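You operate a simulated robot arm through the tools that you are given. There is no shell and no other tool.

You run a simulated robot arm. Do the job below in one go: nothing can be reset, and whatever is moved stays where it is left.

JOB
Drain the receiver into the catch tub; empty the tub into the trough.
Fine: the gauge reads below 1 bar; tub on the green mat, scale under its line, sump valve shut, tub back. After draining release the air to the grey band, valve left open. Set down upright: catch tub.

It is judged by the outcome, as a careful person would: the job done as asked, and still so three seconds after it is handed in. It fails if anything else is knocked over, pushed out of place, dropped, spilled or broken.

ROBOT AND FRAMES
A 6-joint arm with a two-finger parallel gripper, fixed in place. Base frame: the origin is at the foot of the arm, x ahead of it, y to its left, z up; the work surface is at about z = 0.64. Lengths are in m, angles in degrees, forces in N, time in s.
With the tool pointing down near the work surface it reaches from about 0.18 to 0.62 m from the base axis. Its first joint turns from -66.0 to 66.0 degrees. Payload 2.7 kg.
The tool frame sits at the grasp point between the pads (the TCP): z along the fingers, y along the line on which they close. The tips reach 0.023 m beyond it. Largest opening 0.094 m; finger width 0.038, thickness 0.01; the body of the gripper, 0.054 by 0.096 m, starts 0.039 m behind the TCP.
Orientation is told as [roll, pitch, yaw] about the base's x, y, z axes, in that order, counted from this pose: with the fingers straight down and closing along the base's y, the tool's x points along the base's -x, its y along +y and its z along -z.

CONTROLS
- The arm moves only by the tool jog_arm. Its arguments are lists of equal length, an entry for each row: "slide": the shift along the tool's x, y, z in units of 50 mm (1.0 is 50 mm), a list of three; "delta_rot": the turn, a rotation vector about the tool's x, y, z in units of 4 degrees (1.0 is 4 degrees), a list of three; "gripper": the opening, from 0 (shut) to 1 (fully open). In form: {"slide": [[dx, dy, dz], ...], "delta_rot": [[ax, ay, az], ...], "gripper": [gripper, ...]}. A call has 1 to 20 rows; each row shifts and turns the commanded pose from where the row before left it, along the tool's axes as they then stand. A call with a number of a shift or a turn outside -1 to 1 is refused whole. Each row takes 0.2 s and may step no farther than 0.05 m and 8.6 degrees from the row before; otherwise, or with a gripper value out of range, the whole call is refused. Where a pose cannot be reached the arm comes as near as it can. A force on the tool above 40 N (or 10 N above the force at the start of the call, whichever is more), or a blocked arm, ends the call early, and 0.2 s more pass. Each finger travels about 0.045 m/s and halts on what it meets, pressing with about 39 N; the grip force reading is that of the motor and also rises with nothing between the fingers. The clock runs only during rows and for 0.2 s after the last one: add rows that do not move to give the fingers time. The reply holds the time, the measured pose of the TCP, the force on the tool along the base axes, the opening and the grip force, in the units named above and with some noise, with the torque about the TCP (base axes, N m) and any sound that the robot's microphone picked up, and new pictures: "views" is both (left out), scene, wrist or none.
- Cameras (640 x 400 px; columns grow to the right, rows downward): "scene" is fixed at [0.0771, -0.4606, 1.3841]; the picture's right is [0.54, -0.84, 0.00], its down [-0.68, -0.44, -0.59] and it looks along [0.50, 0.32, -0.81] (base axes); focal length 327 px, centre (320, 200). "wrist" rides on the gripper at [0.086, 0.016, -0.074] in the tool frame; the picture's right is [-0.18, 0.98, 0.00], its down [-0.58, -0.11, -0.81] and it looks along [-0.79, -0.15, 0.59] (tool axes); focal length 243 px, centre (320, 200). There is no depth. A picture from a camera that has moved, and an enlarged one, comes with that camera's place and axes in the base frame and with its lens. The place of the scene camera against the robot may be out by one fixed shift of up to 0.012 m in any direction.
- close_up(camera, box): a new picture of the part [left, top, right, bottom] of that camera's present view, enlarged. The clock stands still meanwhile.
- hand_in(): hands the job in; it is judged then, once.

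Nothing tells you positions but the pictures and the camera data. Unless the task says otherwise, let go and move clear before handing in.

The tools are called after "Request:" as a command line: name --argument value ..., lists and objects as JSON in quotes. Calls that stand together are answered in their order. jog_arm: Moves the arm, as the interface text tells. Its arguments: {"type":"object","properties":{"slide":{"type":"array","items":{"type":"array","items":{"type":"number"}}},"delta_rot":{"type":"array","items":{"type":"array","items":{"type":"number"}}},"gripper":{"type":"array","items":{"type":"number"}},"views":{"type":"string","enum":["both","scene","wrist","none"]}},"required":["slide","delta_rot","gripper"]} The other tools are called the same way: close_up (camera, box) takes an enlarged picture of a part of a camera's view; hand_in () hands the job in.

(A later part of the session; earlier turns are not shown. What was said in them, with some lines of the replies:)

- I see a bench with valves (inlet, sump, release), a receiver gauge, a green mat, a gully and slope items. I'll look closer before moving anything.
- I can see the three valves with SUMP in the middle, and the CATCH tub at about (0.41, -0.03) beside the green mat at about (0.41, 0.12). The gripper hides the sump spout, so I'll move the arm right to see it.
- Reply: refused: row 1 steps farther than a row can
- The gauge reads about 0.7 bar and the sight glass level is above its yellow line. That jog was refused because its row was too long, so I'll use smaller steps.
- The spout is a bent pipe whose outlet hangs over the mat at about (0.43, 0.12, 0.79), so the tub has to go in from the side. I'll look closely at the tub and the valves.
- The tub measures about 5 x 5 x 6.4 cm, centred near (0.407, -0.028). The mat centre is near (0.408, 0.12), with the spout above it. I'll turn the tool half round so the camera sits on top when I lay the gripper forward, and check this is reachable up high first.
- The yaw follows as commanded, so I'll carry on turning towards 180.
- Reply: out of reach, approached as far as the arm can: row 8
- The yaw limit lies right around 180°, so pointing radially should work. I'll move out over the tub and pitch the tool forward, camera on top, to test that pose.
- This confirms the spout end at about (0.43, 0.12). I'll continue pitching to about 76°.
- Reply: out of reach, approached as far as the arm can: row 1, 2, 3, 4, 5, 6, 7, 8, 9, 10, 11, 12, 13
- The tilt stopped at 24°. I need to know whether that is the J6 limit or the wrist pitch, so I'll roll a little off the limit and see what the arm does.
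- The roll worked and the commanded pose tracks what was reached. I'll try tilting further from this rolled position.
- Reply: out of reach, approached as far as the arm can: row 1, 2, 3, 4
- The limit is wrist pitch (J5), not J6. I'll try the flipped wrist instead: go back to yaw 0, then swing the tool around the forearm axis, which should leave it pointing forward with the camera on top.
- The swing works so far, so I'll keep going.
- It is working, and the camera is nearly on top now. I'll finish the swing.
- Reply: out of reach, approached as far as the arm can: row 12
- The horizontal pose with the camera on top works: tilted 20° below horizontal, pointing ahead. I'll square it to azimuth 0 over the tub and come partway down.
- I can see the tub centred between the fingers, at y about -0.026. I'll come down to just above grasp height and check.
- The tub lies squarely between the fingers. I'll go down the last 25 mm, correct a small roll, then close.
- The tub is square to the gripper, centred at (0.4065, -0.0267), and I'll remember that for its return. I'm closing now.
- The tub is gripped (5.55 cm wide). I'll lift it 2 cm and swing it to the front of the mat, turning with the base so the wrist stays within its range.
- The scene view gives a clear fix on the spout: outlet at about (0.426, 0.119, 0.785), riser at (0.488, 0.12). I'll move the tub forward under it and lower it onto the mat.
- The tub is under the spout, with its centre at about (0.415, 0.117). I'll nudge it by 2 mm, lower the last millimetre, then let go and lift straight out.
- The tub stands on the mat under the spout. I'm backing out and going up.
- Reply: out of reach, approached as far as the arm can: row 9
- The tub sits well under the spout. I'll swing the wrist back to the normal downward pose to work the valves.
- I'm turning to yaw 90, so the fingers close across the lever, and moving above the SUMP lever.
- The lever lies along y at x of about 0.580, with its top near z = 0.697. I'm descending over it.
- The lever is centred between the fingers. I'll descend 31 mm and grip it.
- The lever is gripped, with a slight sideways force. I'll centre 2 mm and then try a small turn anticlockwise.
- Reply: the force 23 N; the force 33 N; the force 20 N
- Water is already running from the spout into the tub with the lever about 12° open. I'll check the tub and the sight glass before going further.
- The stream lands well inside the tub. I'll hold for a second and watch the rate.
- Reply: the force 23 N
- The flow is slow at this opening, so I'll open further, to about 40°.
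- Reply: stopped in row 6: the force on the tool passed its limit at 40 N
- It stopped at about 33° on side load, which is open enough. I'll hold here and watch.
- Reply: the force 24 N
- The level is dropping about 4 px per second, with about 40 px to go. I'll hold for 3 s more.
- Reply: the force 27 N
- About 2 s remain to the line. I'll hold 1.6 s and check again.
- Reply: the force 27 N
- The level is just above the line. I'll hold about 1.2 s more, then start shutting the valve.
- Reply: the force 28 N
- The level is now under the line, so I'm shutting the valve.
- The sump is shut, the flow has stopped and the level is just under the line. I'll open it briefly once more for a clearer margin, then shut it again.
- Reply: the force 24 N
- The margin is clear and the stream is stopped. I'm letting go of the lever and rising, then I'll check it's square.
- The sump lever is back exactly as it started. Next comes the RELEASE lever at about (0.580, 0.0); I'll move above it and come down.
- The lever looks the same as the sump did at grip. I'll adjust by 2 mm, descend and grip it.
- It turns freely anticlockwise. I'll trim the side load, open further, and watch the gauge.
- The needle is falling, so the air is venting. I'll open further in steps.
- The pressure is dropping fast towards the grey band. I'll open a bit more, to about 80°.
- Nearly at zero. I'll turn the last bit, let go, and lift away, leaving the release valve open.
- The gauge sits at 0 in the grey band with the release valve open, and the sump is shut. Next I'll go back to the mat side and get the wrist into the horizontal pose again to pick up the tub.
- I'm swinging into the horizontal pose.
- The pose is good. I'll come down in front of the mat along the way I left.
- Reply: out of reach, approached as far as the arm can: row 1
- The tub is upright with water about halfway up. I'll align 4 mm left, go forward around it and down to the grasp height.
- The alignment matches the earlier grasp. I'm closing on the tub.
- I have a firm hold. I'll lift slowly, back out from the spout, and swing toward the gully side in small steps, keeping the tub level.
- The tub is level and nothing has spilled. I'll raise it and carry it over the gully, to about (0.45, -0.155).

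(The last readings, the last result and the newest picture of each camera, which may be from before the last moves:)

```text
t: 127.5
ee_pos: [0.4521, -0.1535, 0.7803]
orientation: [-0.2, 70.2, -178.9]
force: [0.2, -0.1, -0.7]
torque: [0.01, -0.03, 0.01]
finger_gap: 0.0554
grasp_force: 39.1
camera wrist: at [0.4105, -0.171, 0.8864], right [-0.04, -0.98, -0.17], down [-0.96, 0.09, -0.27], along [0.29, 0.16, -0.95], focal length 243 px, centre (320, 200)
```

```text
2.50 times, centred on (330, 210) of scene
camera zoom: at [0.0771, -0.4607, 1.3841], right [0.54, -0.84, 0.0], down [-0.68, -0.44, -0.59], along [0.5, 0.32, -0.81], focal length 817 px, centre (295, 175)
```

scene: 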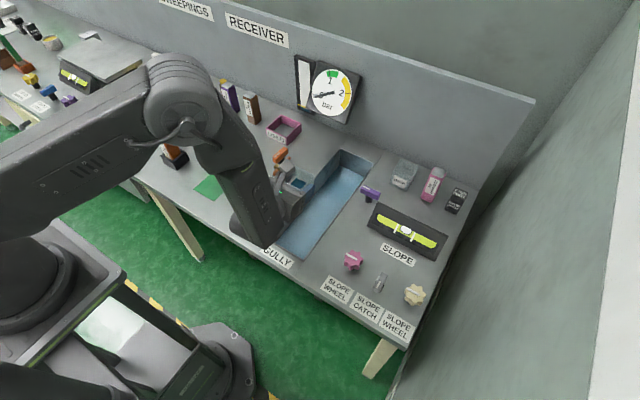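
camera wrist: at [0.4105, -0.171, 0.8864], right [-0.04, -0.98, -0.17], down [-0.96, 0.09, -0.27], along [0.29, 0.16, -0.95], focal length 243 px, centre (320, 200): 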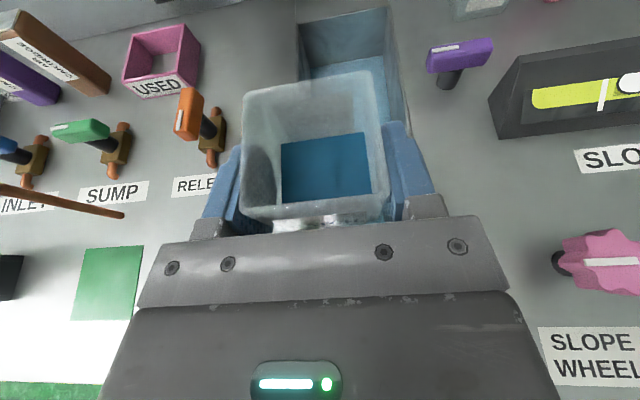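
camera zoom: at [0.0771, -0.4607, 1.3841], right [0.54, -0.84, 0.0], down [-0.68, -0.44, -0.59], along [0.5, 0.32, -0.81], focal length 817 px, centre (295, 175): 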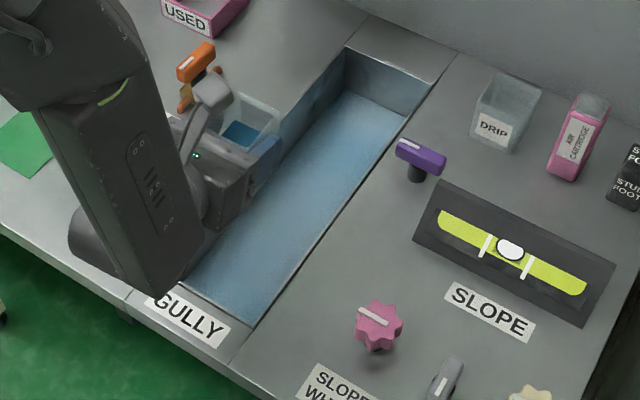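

The tub is over the gully. I'll shift it 15 mm inward and begin tilting toward the gully's middle.

Request:
jog_arm --slide '[[-0.14, -0.155, 0.05], [-0.14, -0.155, 0.05], [0, 0, 0], [0, 0, 0], [0, 0, 0], [0, 0, 0], [0, 0, 0], [0, 0, 0], [0, 0, 0], [0, 0, 0], [0, 0, 0], [0, 0, 0]]' --delta_rot '[[0, 0, 0], [0, 0, 0], [0, 0, 0], [0.257, 0, 0.705], [0.257, 0, 0.705], [0.257, 0, 0.705], [0.257, 0, 0.705], [0.257, 0, 0.705], [0.257, 0, 0.705], [0.257, 0, 0.705], [0.257, 0, 0.705], [0.257, 0, 0.705]]' --gripper '[0.45, 0.45, 0.45, 0.45, 0.45, 0.45, 0.45, 0.45, 0.45, 0.45, 0.45, 0.45]'

Request:
close_up --camera "scene" --box '[220, 130, 400, 270]'

```text
t: 130.1
ee_pos: [0.4515, -0.1386, 0.7644]
orientation: [-56.8, 56.9, 129.5]
force: [0.6, 0.1, -0.5]
torque: [0.02, 0.03, -0.01]
finger_gap: 0.0558
grasp_force: 39.2
camera wrist: at [0.4113, -0.2023, 0.8525], right [-0.04, -0.8, -0.6], down [-0.96, 0.2, -0.2], along [0.28, 0.57, -0.77], focal length 243 px, centre (320, 200)
```

scene: 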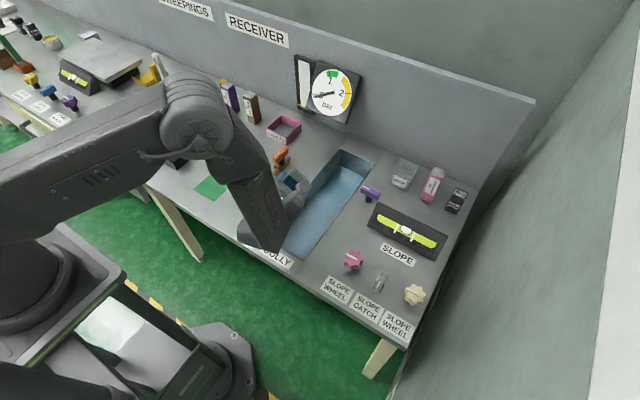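
wrist: 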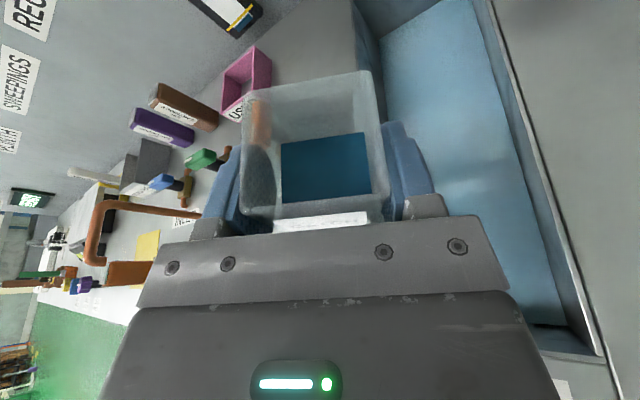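

```text
2.86 times, centred on (310, 200) of scene
camera zoom: at [0.0771, -0.4606, 1.3841], right [0.54, -0.84, 0.0], down [-0.68, -0.44, -0.59], along [0.5, 0.32, -0.81], focal length 933 px, centre (349, 200)
```

zoom: 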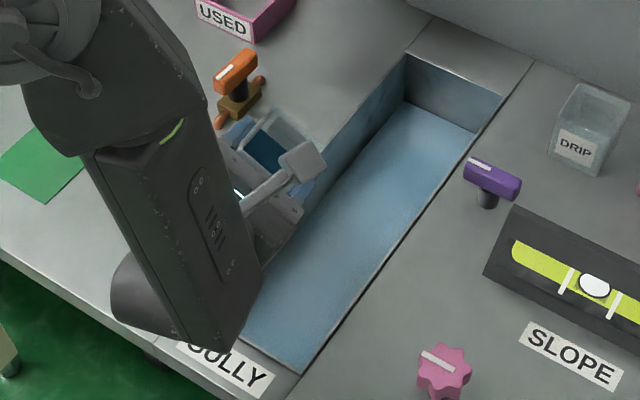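

It's tilted 27° with no flow yet. I'll continue tilting.

Request:
jog_arm --slide '[[0, 0, 0], [0, 0, 0], [0, 0, 0], [0, 0, 0], [0, 0, 0], [0, 0, 0], [0, 0, 0], [0, 0, 0], [0, 0, 0], [0, 0, 0]]' --delta_rot '[[0.257, 0, 0.705], [0.257, 0, 0.705], [0.257, 0, 0.705], [0.257, 0, 0.705], [0.257, 0, 0.705], [0.257, 0, 0.705], [0.257, 0, 0.705], [0.257, 0, 0.705], [0.257, 0, 0.705], [0.257, 0, 0.705]]' --gripper '[0.45, 0.45, 0.45, 0.45, 0.45, 0.45, 0.45, 0.45, 0.45, 0.45]'

Request:
close_up --camera "scene" --box '[220, 130, 400, 270]'

```text
t: 132.3
ee_pos: [0.4518, -0.1373, 0.7658]
orientation: [-77.8, 30.7, 114.6]
force: [-1.2, 0.4, -1.3]
torque: [0.0, 0.0, 0.0]
finger_gap: 0.0556
grasp_force: 39.1
camera wrist: at [0.4123, -0.2376, 0.8089], right [-0.05, -0.39, -0.92], down [-0.96, 0.26, -0.06], along [0.27, 0.88, -0.39], focal length 243 px, centre (320, 200)
```

scene: 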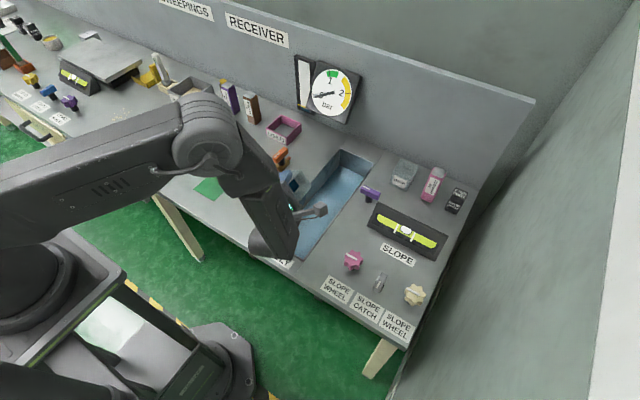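
wrist: 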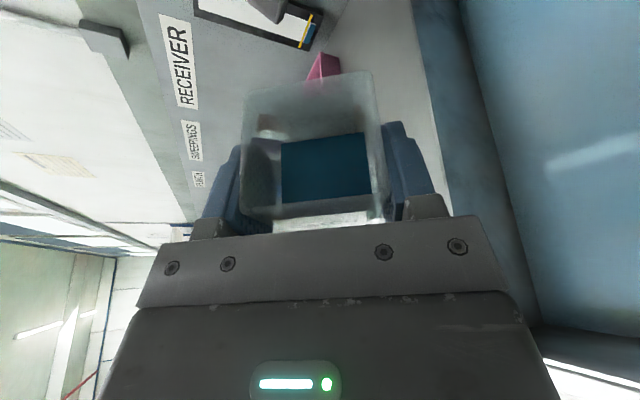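

```text
2.86 times, centred on (310, 200) of scene
camera zoom: at [0.0771, -0.4606, 1.3841], right [0.54, -0.84, 0.0], down [-0.68, -0.44, -0.59], along [0.5, 0.32, -0.81], focal length 933 px, centre (349, 200)
```

zoom: 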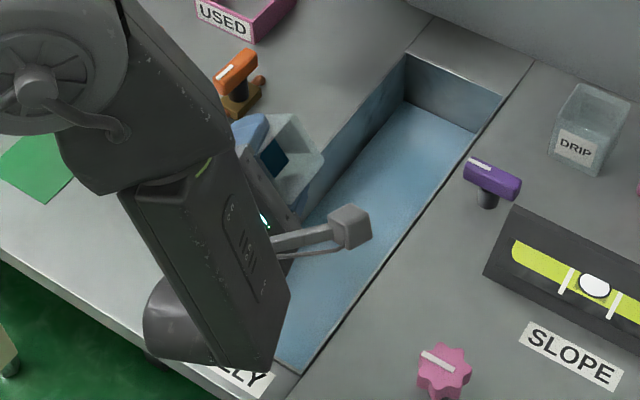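

Request:
jog_arm --slide '[[0, 0, 0], [0, 0, 0], [0, 0, 0], [0, 0, 0], [0, 0, 0], [0, 0, 0], [0, 0, 0], [0, 0, 0]]' --delta_rot '[[0.257, 0, 0.705], [0.257, 0, 0.705], [0.257, 0, 0.705], [0.257, 0, 0.705], [0.257, 0, 0.705], [0.257, 0, 0.705], [0.257, 0, 0.705], [0.257, 0, 0.705]]' --gripper '[0.45, 0.45, 0.45, 0.45, 0.45, 0.45, 0.45, 0.45]'

Request:
close_up --camera "scene" --box '[220, 130, 400, 270]'

```text
t: 134.1
ee_pos: [0.4519, -0.1366, 0.7653]
orientation: [-87.3, 8.4, 111.5]
force: [-0.2, -0.4, -0.4]
torque: [-0.04, 0.01, 0.0]
finger_gap: 0.0554
grasp_force: 39.3
camera wrist: at [0.4132, -0.2471, 0.765], right [-0.06, 0.02, -1.0], down [-0.96, 0.26, 0.06], along [0.26, 0.96, 0.0], focal length 243 px, centre (320, 200)
```

scene: 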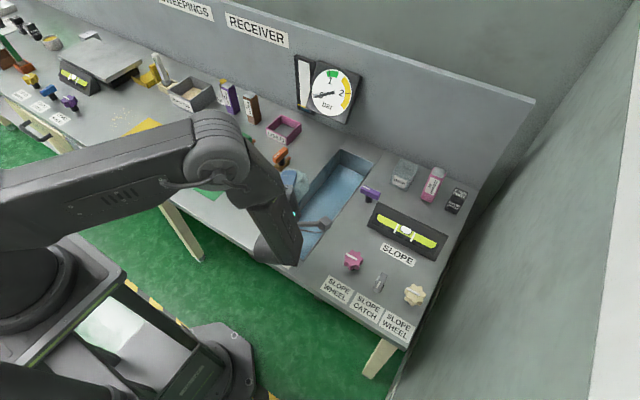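
wrist: 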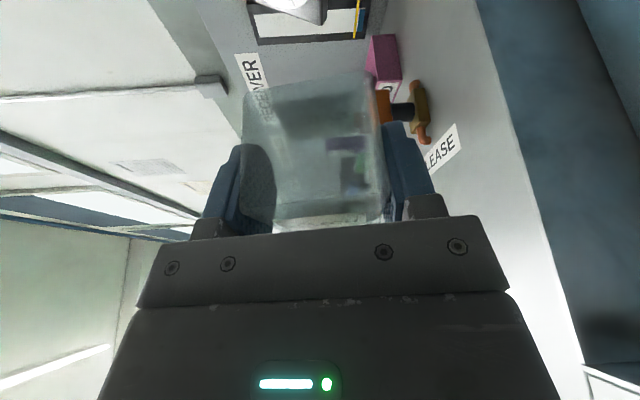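

```text
2.86 times, centred on (310, 200) of scene
camera zoom: at [0.0771, -0.4606, 1.3841], right [0.54, -0.84, 0.0], down [-0.68, -0.44, -0.59], along [0.5, 0.32, -0.81], focal length 933 px, centre (349, 200)
```

zoom: 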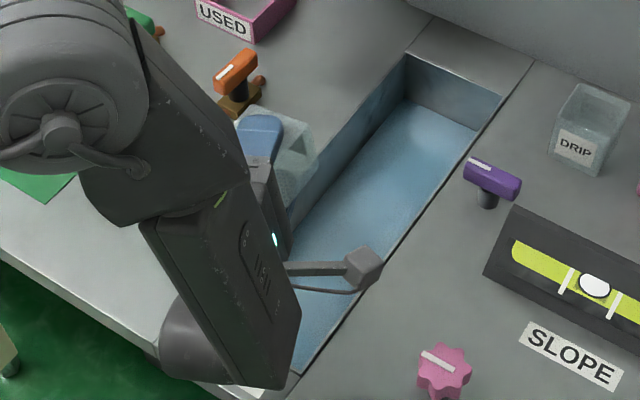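

The water has poured out and the tub looks empty. I'll tilt a little more to drain the rest and hold.

Request:
jog_arm --slide '[[0, 0, 0], [0, 0, 0], [0, 0, 0], [0, 0, 0], [0, 0, 0], [0, 0, 0], [0, 0, 0], [0, 0, 0], [0, 0, 0], [0, 0, 0], [0, 0, 0], [0, 0, 0]]' --delta_rot '[[0.257, 0, 0.705], [0.257, 0, 0.705], [0.257, 0, 0.705], [0.257, 0, 0.705], [0.257, 0, 0.705], [0.257, 0, 0.705], [0.257, 0, 0.705], [0, 0, 0], [0, 0, 0], [0, 0, 0], [0, 0, 0], [0, 0, 0]]' --gripper '[0.45, 0.45, 0.45, 0.45, 0.45, 0.45, 0.45, 0.45, 0.45, 0.45, 0.45, 0.45]'

Request:
close_up --camera "scene" --box '[220, 130, 400, 270]'

```text
t: 136.7
ee_pos: [0.4511, -0.1376, 0.7649]
orientation: [-94.4, -11.3, 111.7]
force: [0.3, -0.2, -0.3]
torque: [-0.02, 0.03, 0.0]
finger_gap: 0.0557
grasp_force: 38.5
camera wrist: at [0.4129, -0.2398, 0.7266], right [-0.07, 0.37, -0.92], down [-0.96, 0.22, 0.16], along [0.26, 0.9, 0.35], focal length 243 px, centre (320, 200)
```

scene: 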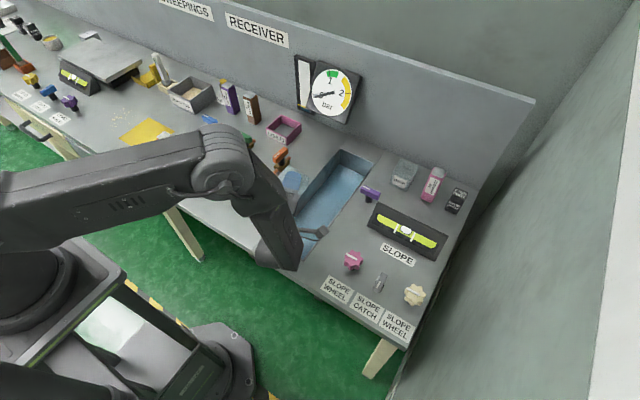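
wrist: 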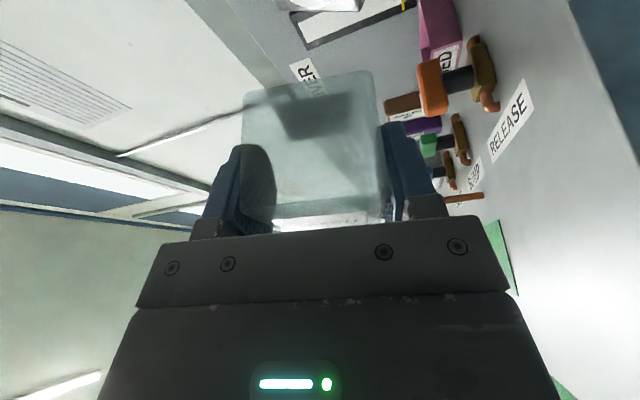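

```text
2.86 times, centred on (310, 200) of scene
camera zoom: at [0.0771, -0.4606, 1.3841], right [0.54, -0.84, 0.0], down [-0.68, -0.44, -0.59], along [0.5, 0.32, -0.81], focal length 933 px, centre (349, 200)
```

zoom: 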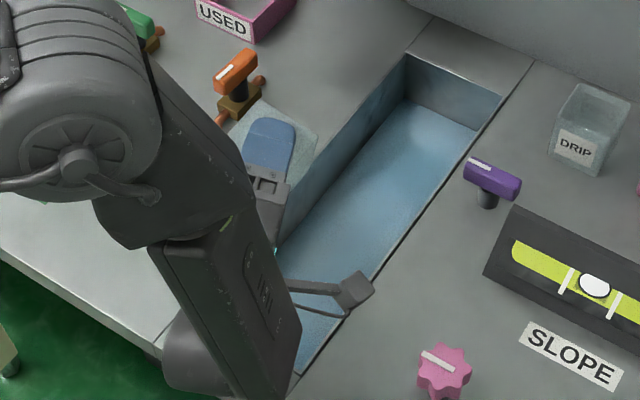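

The tub is empty. I'm turning it back upright.

Request:
jog_arm --slide '[[0, 0, 0], [0, 0, 0], [0, 0, 0], [0, 0, 0], [0, 0, 0], [0, 0, 0], [0, 0, 0], [0, 0, 0], [0, 0, 0], [0, 0, 0], [0, 0, 0], [0, 0, 0], [0, 0, 0], [0, 0, 0], [0, 0, 0], [0, 0, 0], [0, 0, 0], [0, 0, 0], [0, 0, 0], [0, 0, 0]]' --delta_rot '[[-0.342, 0, -0.94], [-0.342, 0, -0.94], [-0.342, 0, -0.94], [-0.342, 0, -0.94], [-0.342, 0, -0.94], [-0.342, 0, -0.94], [-0.342, 0, -0.94], [-0.342, 0, -0.94], [-0.342, 0, -0.94], [-0.342, 0, -0.94], [-0.342, 0, -0.94], [-0.342, 0, -0.94], [-0.342, 0, -0.94], [-0.342, 0, -0.94], [-0.342, 0, -0.94], [-0.342, 0, -0.94], [-0.342, 0, -0.94], [-0.342, 0, -0.94], [-0.342, 0, -0.94], [-0.342, 0, -0.94]]' --gripper '[0.45, 0.45, 0.45, 0.45, 0.45, 0.45, 0.45, 0.45, 0.45, 0.45, 0.45, 0.45, 0.45, 0.45, 0.45, 0.45, 0.45, 0.45, 0.45, 0.45]' --views "none"

Request:
jog_arm --slide '[[0, 0, 0], [0, 0, 0], [0, 0, 0], [0, 0, 0], [0, 0, 0], [0, 0, 0], [0, 0, 0]]' --delta_rot '[[-0.342, 0, -0.94], [-0.342, 0, -0.94], [-0.342, 0, -0.94], [-0.342, 0, -0.94], [-0.342, 0, -0.94], [-0.171, 0, -0.47], [0, 0, 0]]' --gripper '[0.45, 0.45, 0.45, 0.45, 0.45, 0.45, 0.45]'

Request:
close_up --camera "scene" --box '[220, 100, 400, 270]'

```text
t: 140.9
ee_pos: [0.4521, -0.138, 0.7658]
orientation: [-50.2, 60.8, 135.0]
force: [0.3, -0.2, -0.4]
torque: [0.05, -0.01, 0.0]
finger_gap: 0.0555
grasp_force: 39.1
```

```text
t: 142.5
ee_pos: [0.4516, -0.1372, 0.7654]
orientation: [-0.1, 70.3, -178.8]
force: [-0.4, -0.4, 0.0]
torque: [-0.02, 0.05, 0.02]
finger_gap: 0.0554
grasp_force: 38.9
camera wrist: at [0.4104, -0.1552, 0.8714], right [-0.04, -0.98, -0.17], down [-0.96, 0.09, -0.28], along [0.29, 0.16, -0.95], focal length 243 px, centre (320, 200)
```

scene: 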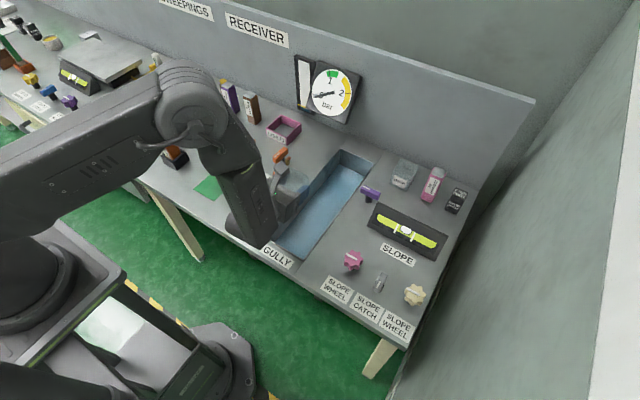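
wrist: 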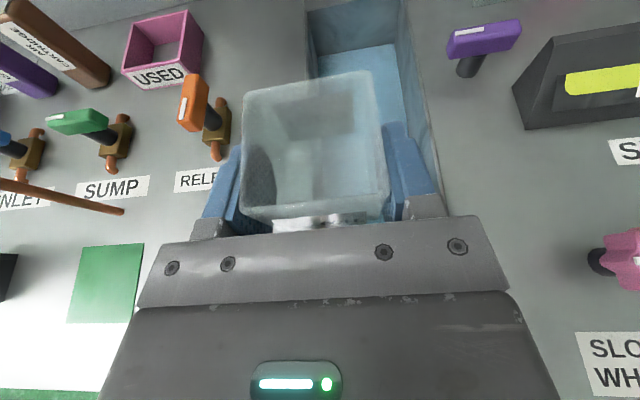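

```text
2.35 times, centred on (310, 185) of scene
camera zoom: at [0.0771, -0.4606, 1.3841], right [0.54, -0.84, 0.0], down [-0.68, -0.44, -0.59], along [0.5, 0.32, -0.81], focal length 769 px, centre (344, 235)
```

zoom: 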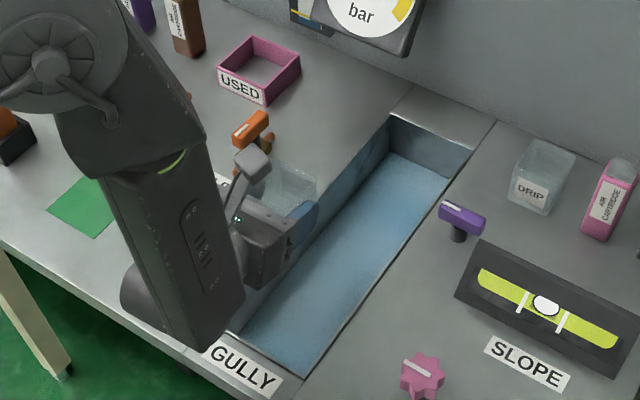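

The tub is empty and upright, with no spills visible. I'll carry it back to its starting place.

Request:
jog_arm --slide '[[-0.0705, -0.442, -0.194], [-0.0705, -0.442, -0.194], [-0.0705, -0.442, -0.194], [-0.0705, -0.442, -0.194], [-0.0705, -0.442, -0.194], [0, 0, 0], [-0.35, 0, 0.127], [-0.35, 0, 0.127], [-0.35, 0, 0.127], [-0.35, 0, 0.127], [0, 0, 0]]' --delta_rot '[[-0.12, 0, 0.04], [0, 0, 0], [0, 0, 0], [0, 0, 0], [0, 0, 0], [0, 0, 0], [0, 0, 0], [0, 0, 0], [0, 0, 0], [0, 0, 0], [0, 0, 0]]' --gripper '[0.45, 0.45, 0.45, 0.45, 0.45, 0.45, 0.45, 0.45, 0.45, 0.45, 0.45]'

```text
t: 144.9
ee_pos: [0.3981, -0.0269, 0.689]
orientation: [-0.2, 70.3, -179.4]
force: [-0.1, 0.2, -1.0]
torque: [0.0, 0.03, -0.02]
finger_gap: 0.0557
grasp_force: 38.6
camera wrist: at [0.3576, -0.0451, 0.7965], right [-0.05, -0.98, -0.17], down [-0.96, 0.1, -0.28], along [0.29, 0.15, -0.95], focal length 243 px, centre (320, 200)
```

scene: 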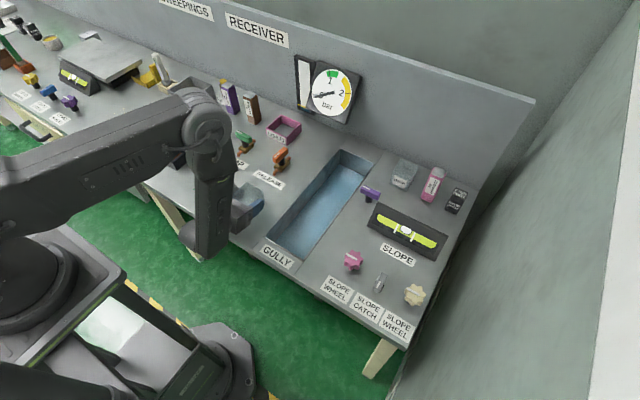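
wrist: 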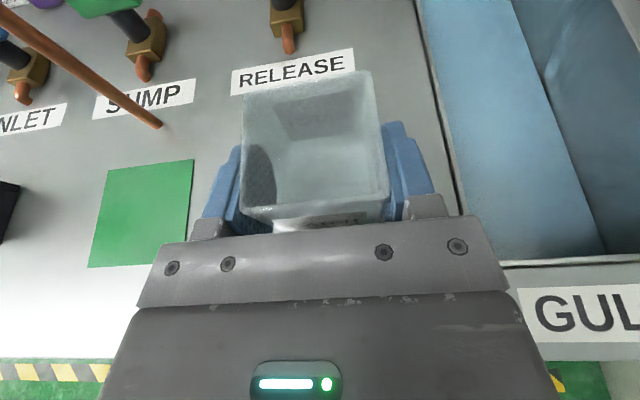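

Request:
jog_arm --slide '[[0.01, 0, 0.028], [-0.127, 0, 0.046], [-0.127, 0, 0.046], [-0.02, 0, 0.007], [0, 0, 0]]' --delta_rot '[[0, 0, 0], [0, 0, 0], [0, 0, 0], [0, 0, 0], [0, 0, 0]]' --gripper '[0.45, 0.45, 0.45, 0.45, 0.45]' --views "wrist"

```text
t: 146.1
ee_pos: [0.3998, -0.0284, 0.6772]
orientation: [-0.3, 70.4, -179.5]
force: [0.2, 0.2, 0.4]
torque: [-0.01, 0.0, 0.01]
finger_gap: 0.0557
grasp_force: 38.8
camera wrist: at [0.3591, -0.0453, 0.7824], right [-0.05, -0.98, -0.17], down [-0.96, 0.1, -0.28], along [0.29, 0.15, -0.95], focal length 243 px, centre (320, 200)
```

wrist: 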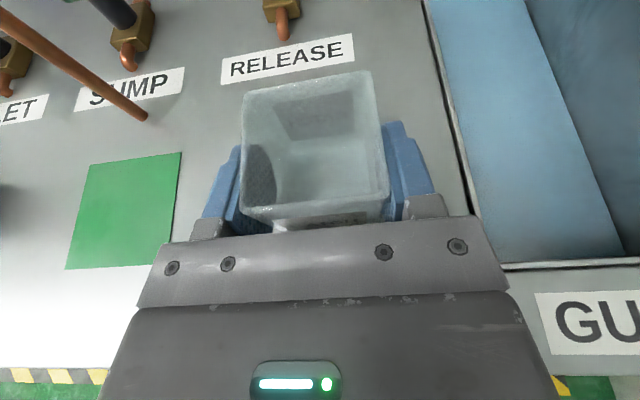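

This matches the original picture to within about 1.5 mm. I'll trim and touch down gently.

Request:
jog_arm --slide '[[0, -0.024, 0], [-0.02, 0, 0.0075], [-0.009, 0, 0.003], [0, 0, 0]]' --delta_rot '[[0, 0, 0], [0, 0, 0], [0, 0, 0], [0, 0, 0]]' --gripper '[0.45, 0.45, 0.45, 0.45]' --views "wrist"

```text
t: 147.1
ee_pos: [0.4004, -0.0272, 0.6749]
orientation: [-0.2, 70.4, -179.4]
force: [0.0, 0.1, 4.6]
torque: [-0.05, 0.13, -0.01]
finger_gap: 0.0556
grasp_force: 38.9
camera wrist: at [0.3589, -0.0441, 0.7811], right [-0.05, -0.98, -0.17], down [-0.96, 0.1, -0.28], along [0.29, 0.15, -0.94], focal length 243 px, centre (320, 200)
```

wrist: 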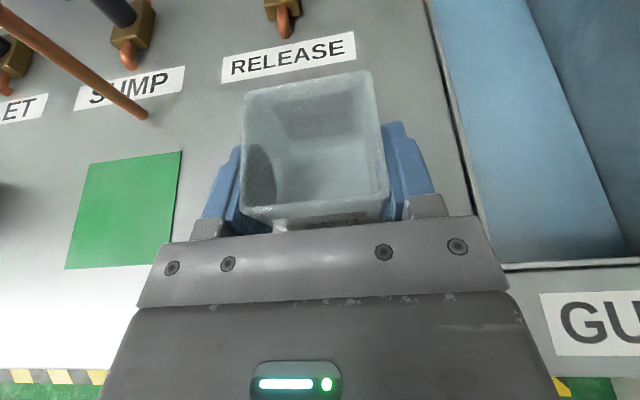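

The tub has touched down with 4.6 N, in the same place as at the start. I'll open and lift straight up.

Request:
jog_arm --slide '[[0, 0, 0], [0, 0, 0], [0, 0, 0], [0, 0, 0], [0, 0, 0], [0, 0, 0]]' --delta_rot '[[0, 0, 0], [0, 0, 0], [0, 0, 0], [0, 0, 0], [0, 0, 0], [0, 0, 0]]' --gripper '[0.55, 0.65, 0.75, 0.9, 1, 1]' --views "wrist"

Request:
jog_arm --slide '[[0.376, 0, -0.137], [0.376, 0, -0.137], [0.752, 0, -0.274], [0.752, 0, -0.274], [0.752, 0, -0.274], [0.752, 0, -0.274]]' --delta_rot '[[0, 0, 0], [0, 0, 0], [0, 0, 0], [0, 0, 0], [0, 0, 0], [0, 0, 0]]' --gripper '[1, 1, 1, 1, 1, 1]'

Request:
close_up --camera "scene" --box '[180, 50, 380, 230]'

Request:
close_up --camera "scene" --box '[285, 40, 365, 130]'

```text
t: 148.5
ee_pos: [0.4002, -0.0277, 0.6738]
orientation: [-0.2, 70.4, -179.5]
force: [-0.4, -0.9, 0.0]
torque: [0.02, 0.01, 0.02]
finger_gap: 0.0941
grasp_force: 0.0
camera wrist: at [0.3589, -0.0442, 0.7809], right [-0.05, -0.98, -0.17], down [-0.96, 0.1, -0.28], along [0.29, 0.15, -0.95], focal length 243 px, centre (320, 200)
```

wrist: 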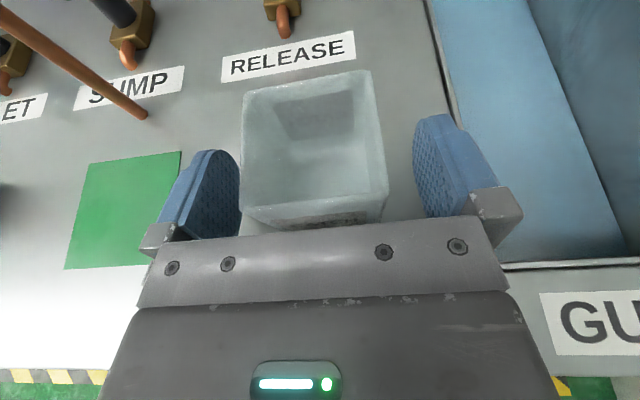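

```text
t: 149.9
ee_pos: [0.3976, -0.0278, 0.8739]
orientation: [-0.4, 70.4, -179.6]
force: [0.2, 0.6, -0.3]
torque: [-0.04, -0.05, -0.01]
finger_gap: 0.0939
grasp_force: 0.0
camera wrist: at [0.3569, -0.0447, 0.981], right [-0.05, -0.98, -0.18], down [-0.96, 0.1, -0.28], along [0.29, 0.15, -0.95], focal length 243 px, centre (320, 200)
```

scene: 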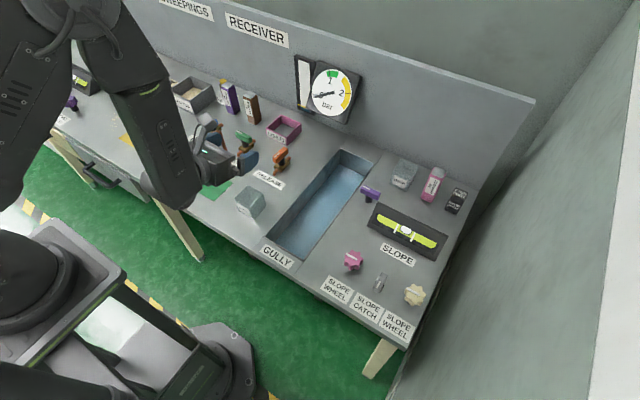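
wrist: 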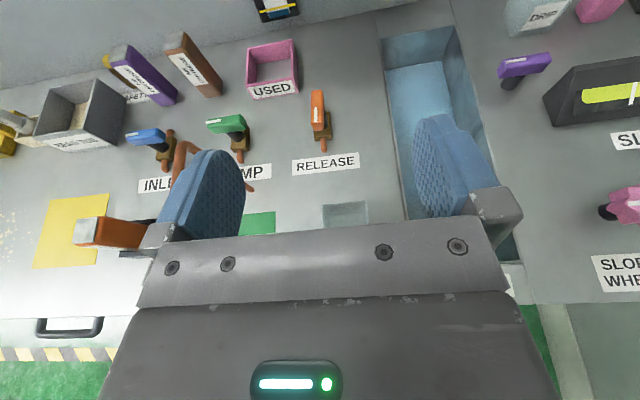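

```text
2.22 times, centred on (280, 140) of scene
camera zoom: at [0.0771, -0.4607, 1.3841], right [0.54, -0.84, 0.0], down [-0.68, -0.44, -0.59], along [0.5, 0.32, -0.81], focal length 726 px, centre (409, 333)
```

zoom: 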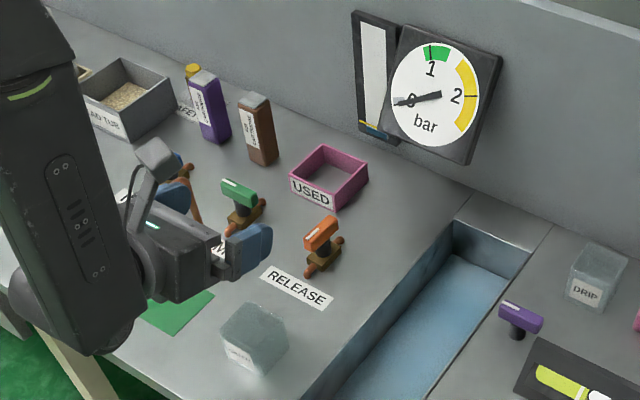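

```text
4.44 times, centred on (325, 85) of scene
camera zoom: at [0.0771, -0.4607, 1.3841], right [0.54, -0.84, 0.0], down [-0.68, -0.44, -0.59], along [0.5, 0.32, -0.81], focal length 1452 px, centre (298, 711)
```

zoom: 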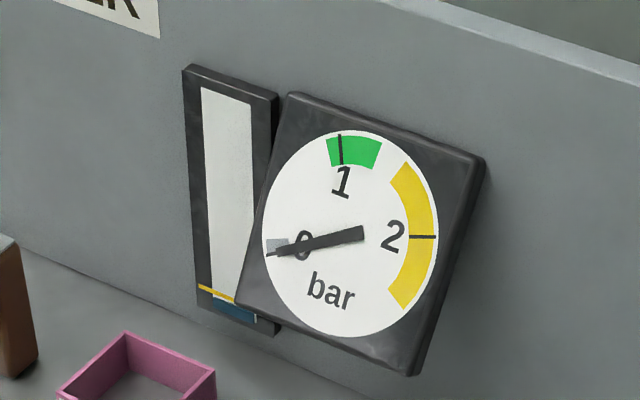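

Everything is as asked:
- **Gauge:** in the grey band, with the release valve left open.
- **Sump:** shut, and the level is under its line.
- **Tub:** emptied into the gully (which I took as the trough) and back upright at its original place.

The arm is clear, so I'm handing in.

Request:
hand_in

```text
The job is handed in.
```

I drained the receiver into the catch tub and emptied the tub into the gully, which I took to be the trough. The job is handed in, but no verdict has come back yet.

- **Draining:** The gauge read about 0.7 bar, below the 1 bar limit, and the tub stood on the green mat under the spout. I ran the sump until the level was under the yellow line, then opened it briefly once more for a clearer margin.
- **Sump valve:** It is shut, with the lever back where it started.
- **Air:** After draining I opened the release valve. The needle went to 0 in the grey band, and I left the valve open.
- **Tub:** It looked empty after pouring. It is back upright within about 2 mm of where it started, by the camera readings.

I saw no spills and nothing else knocked or moved. The gripper had let go and was raised clear before I handed in.
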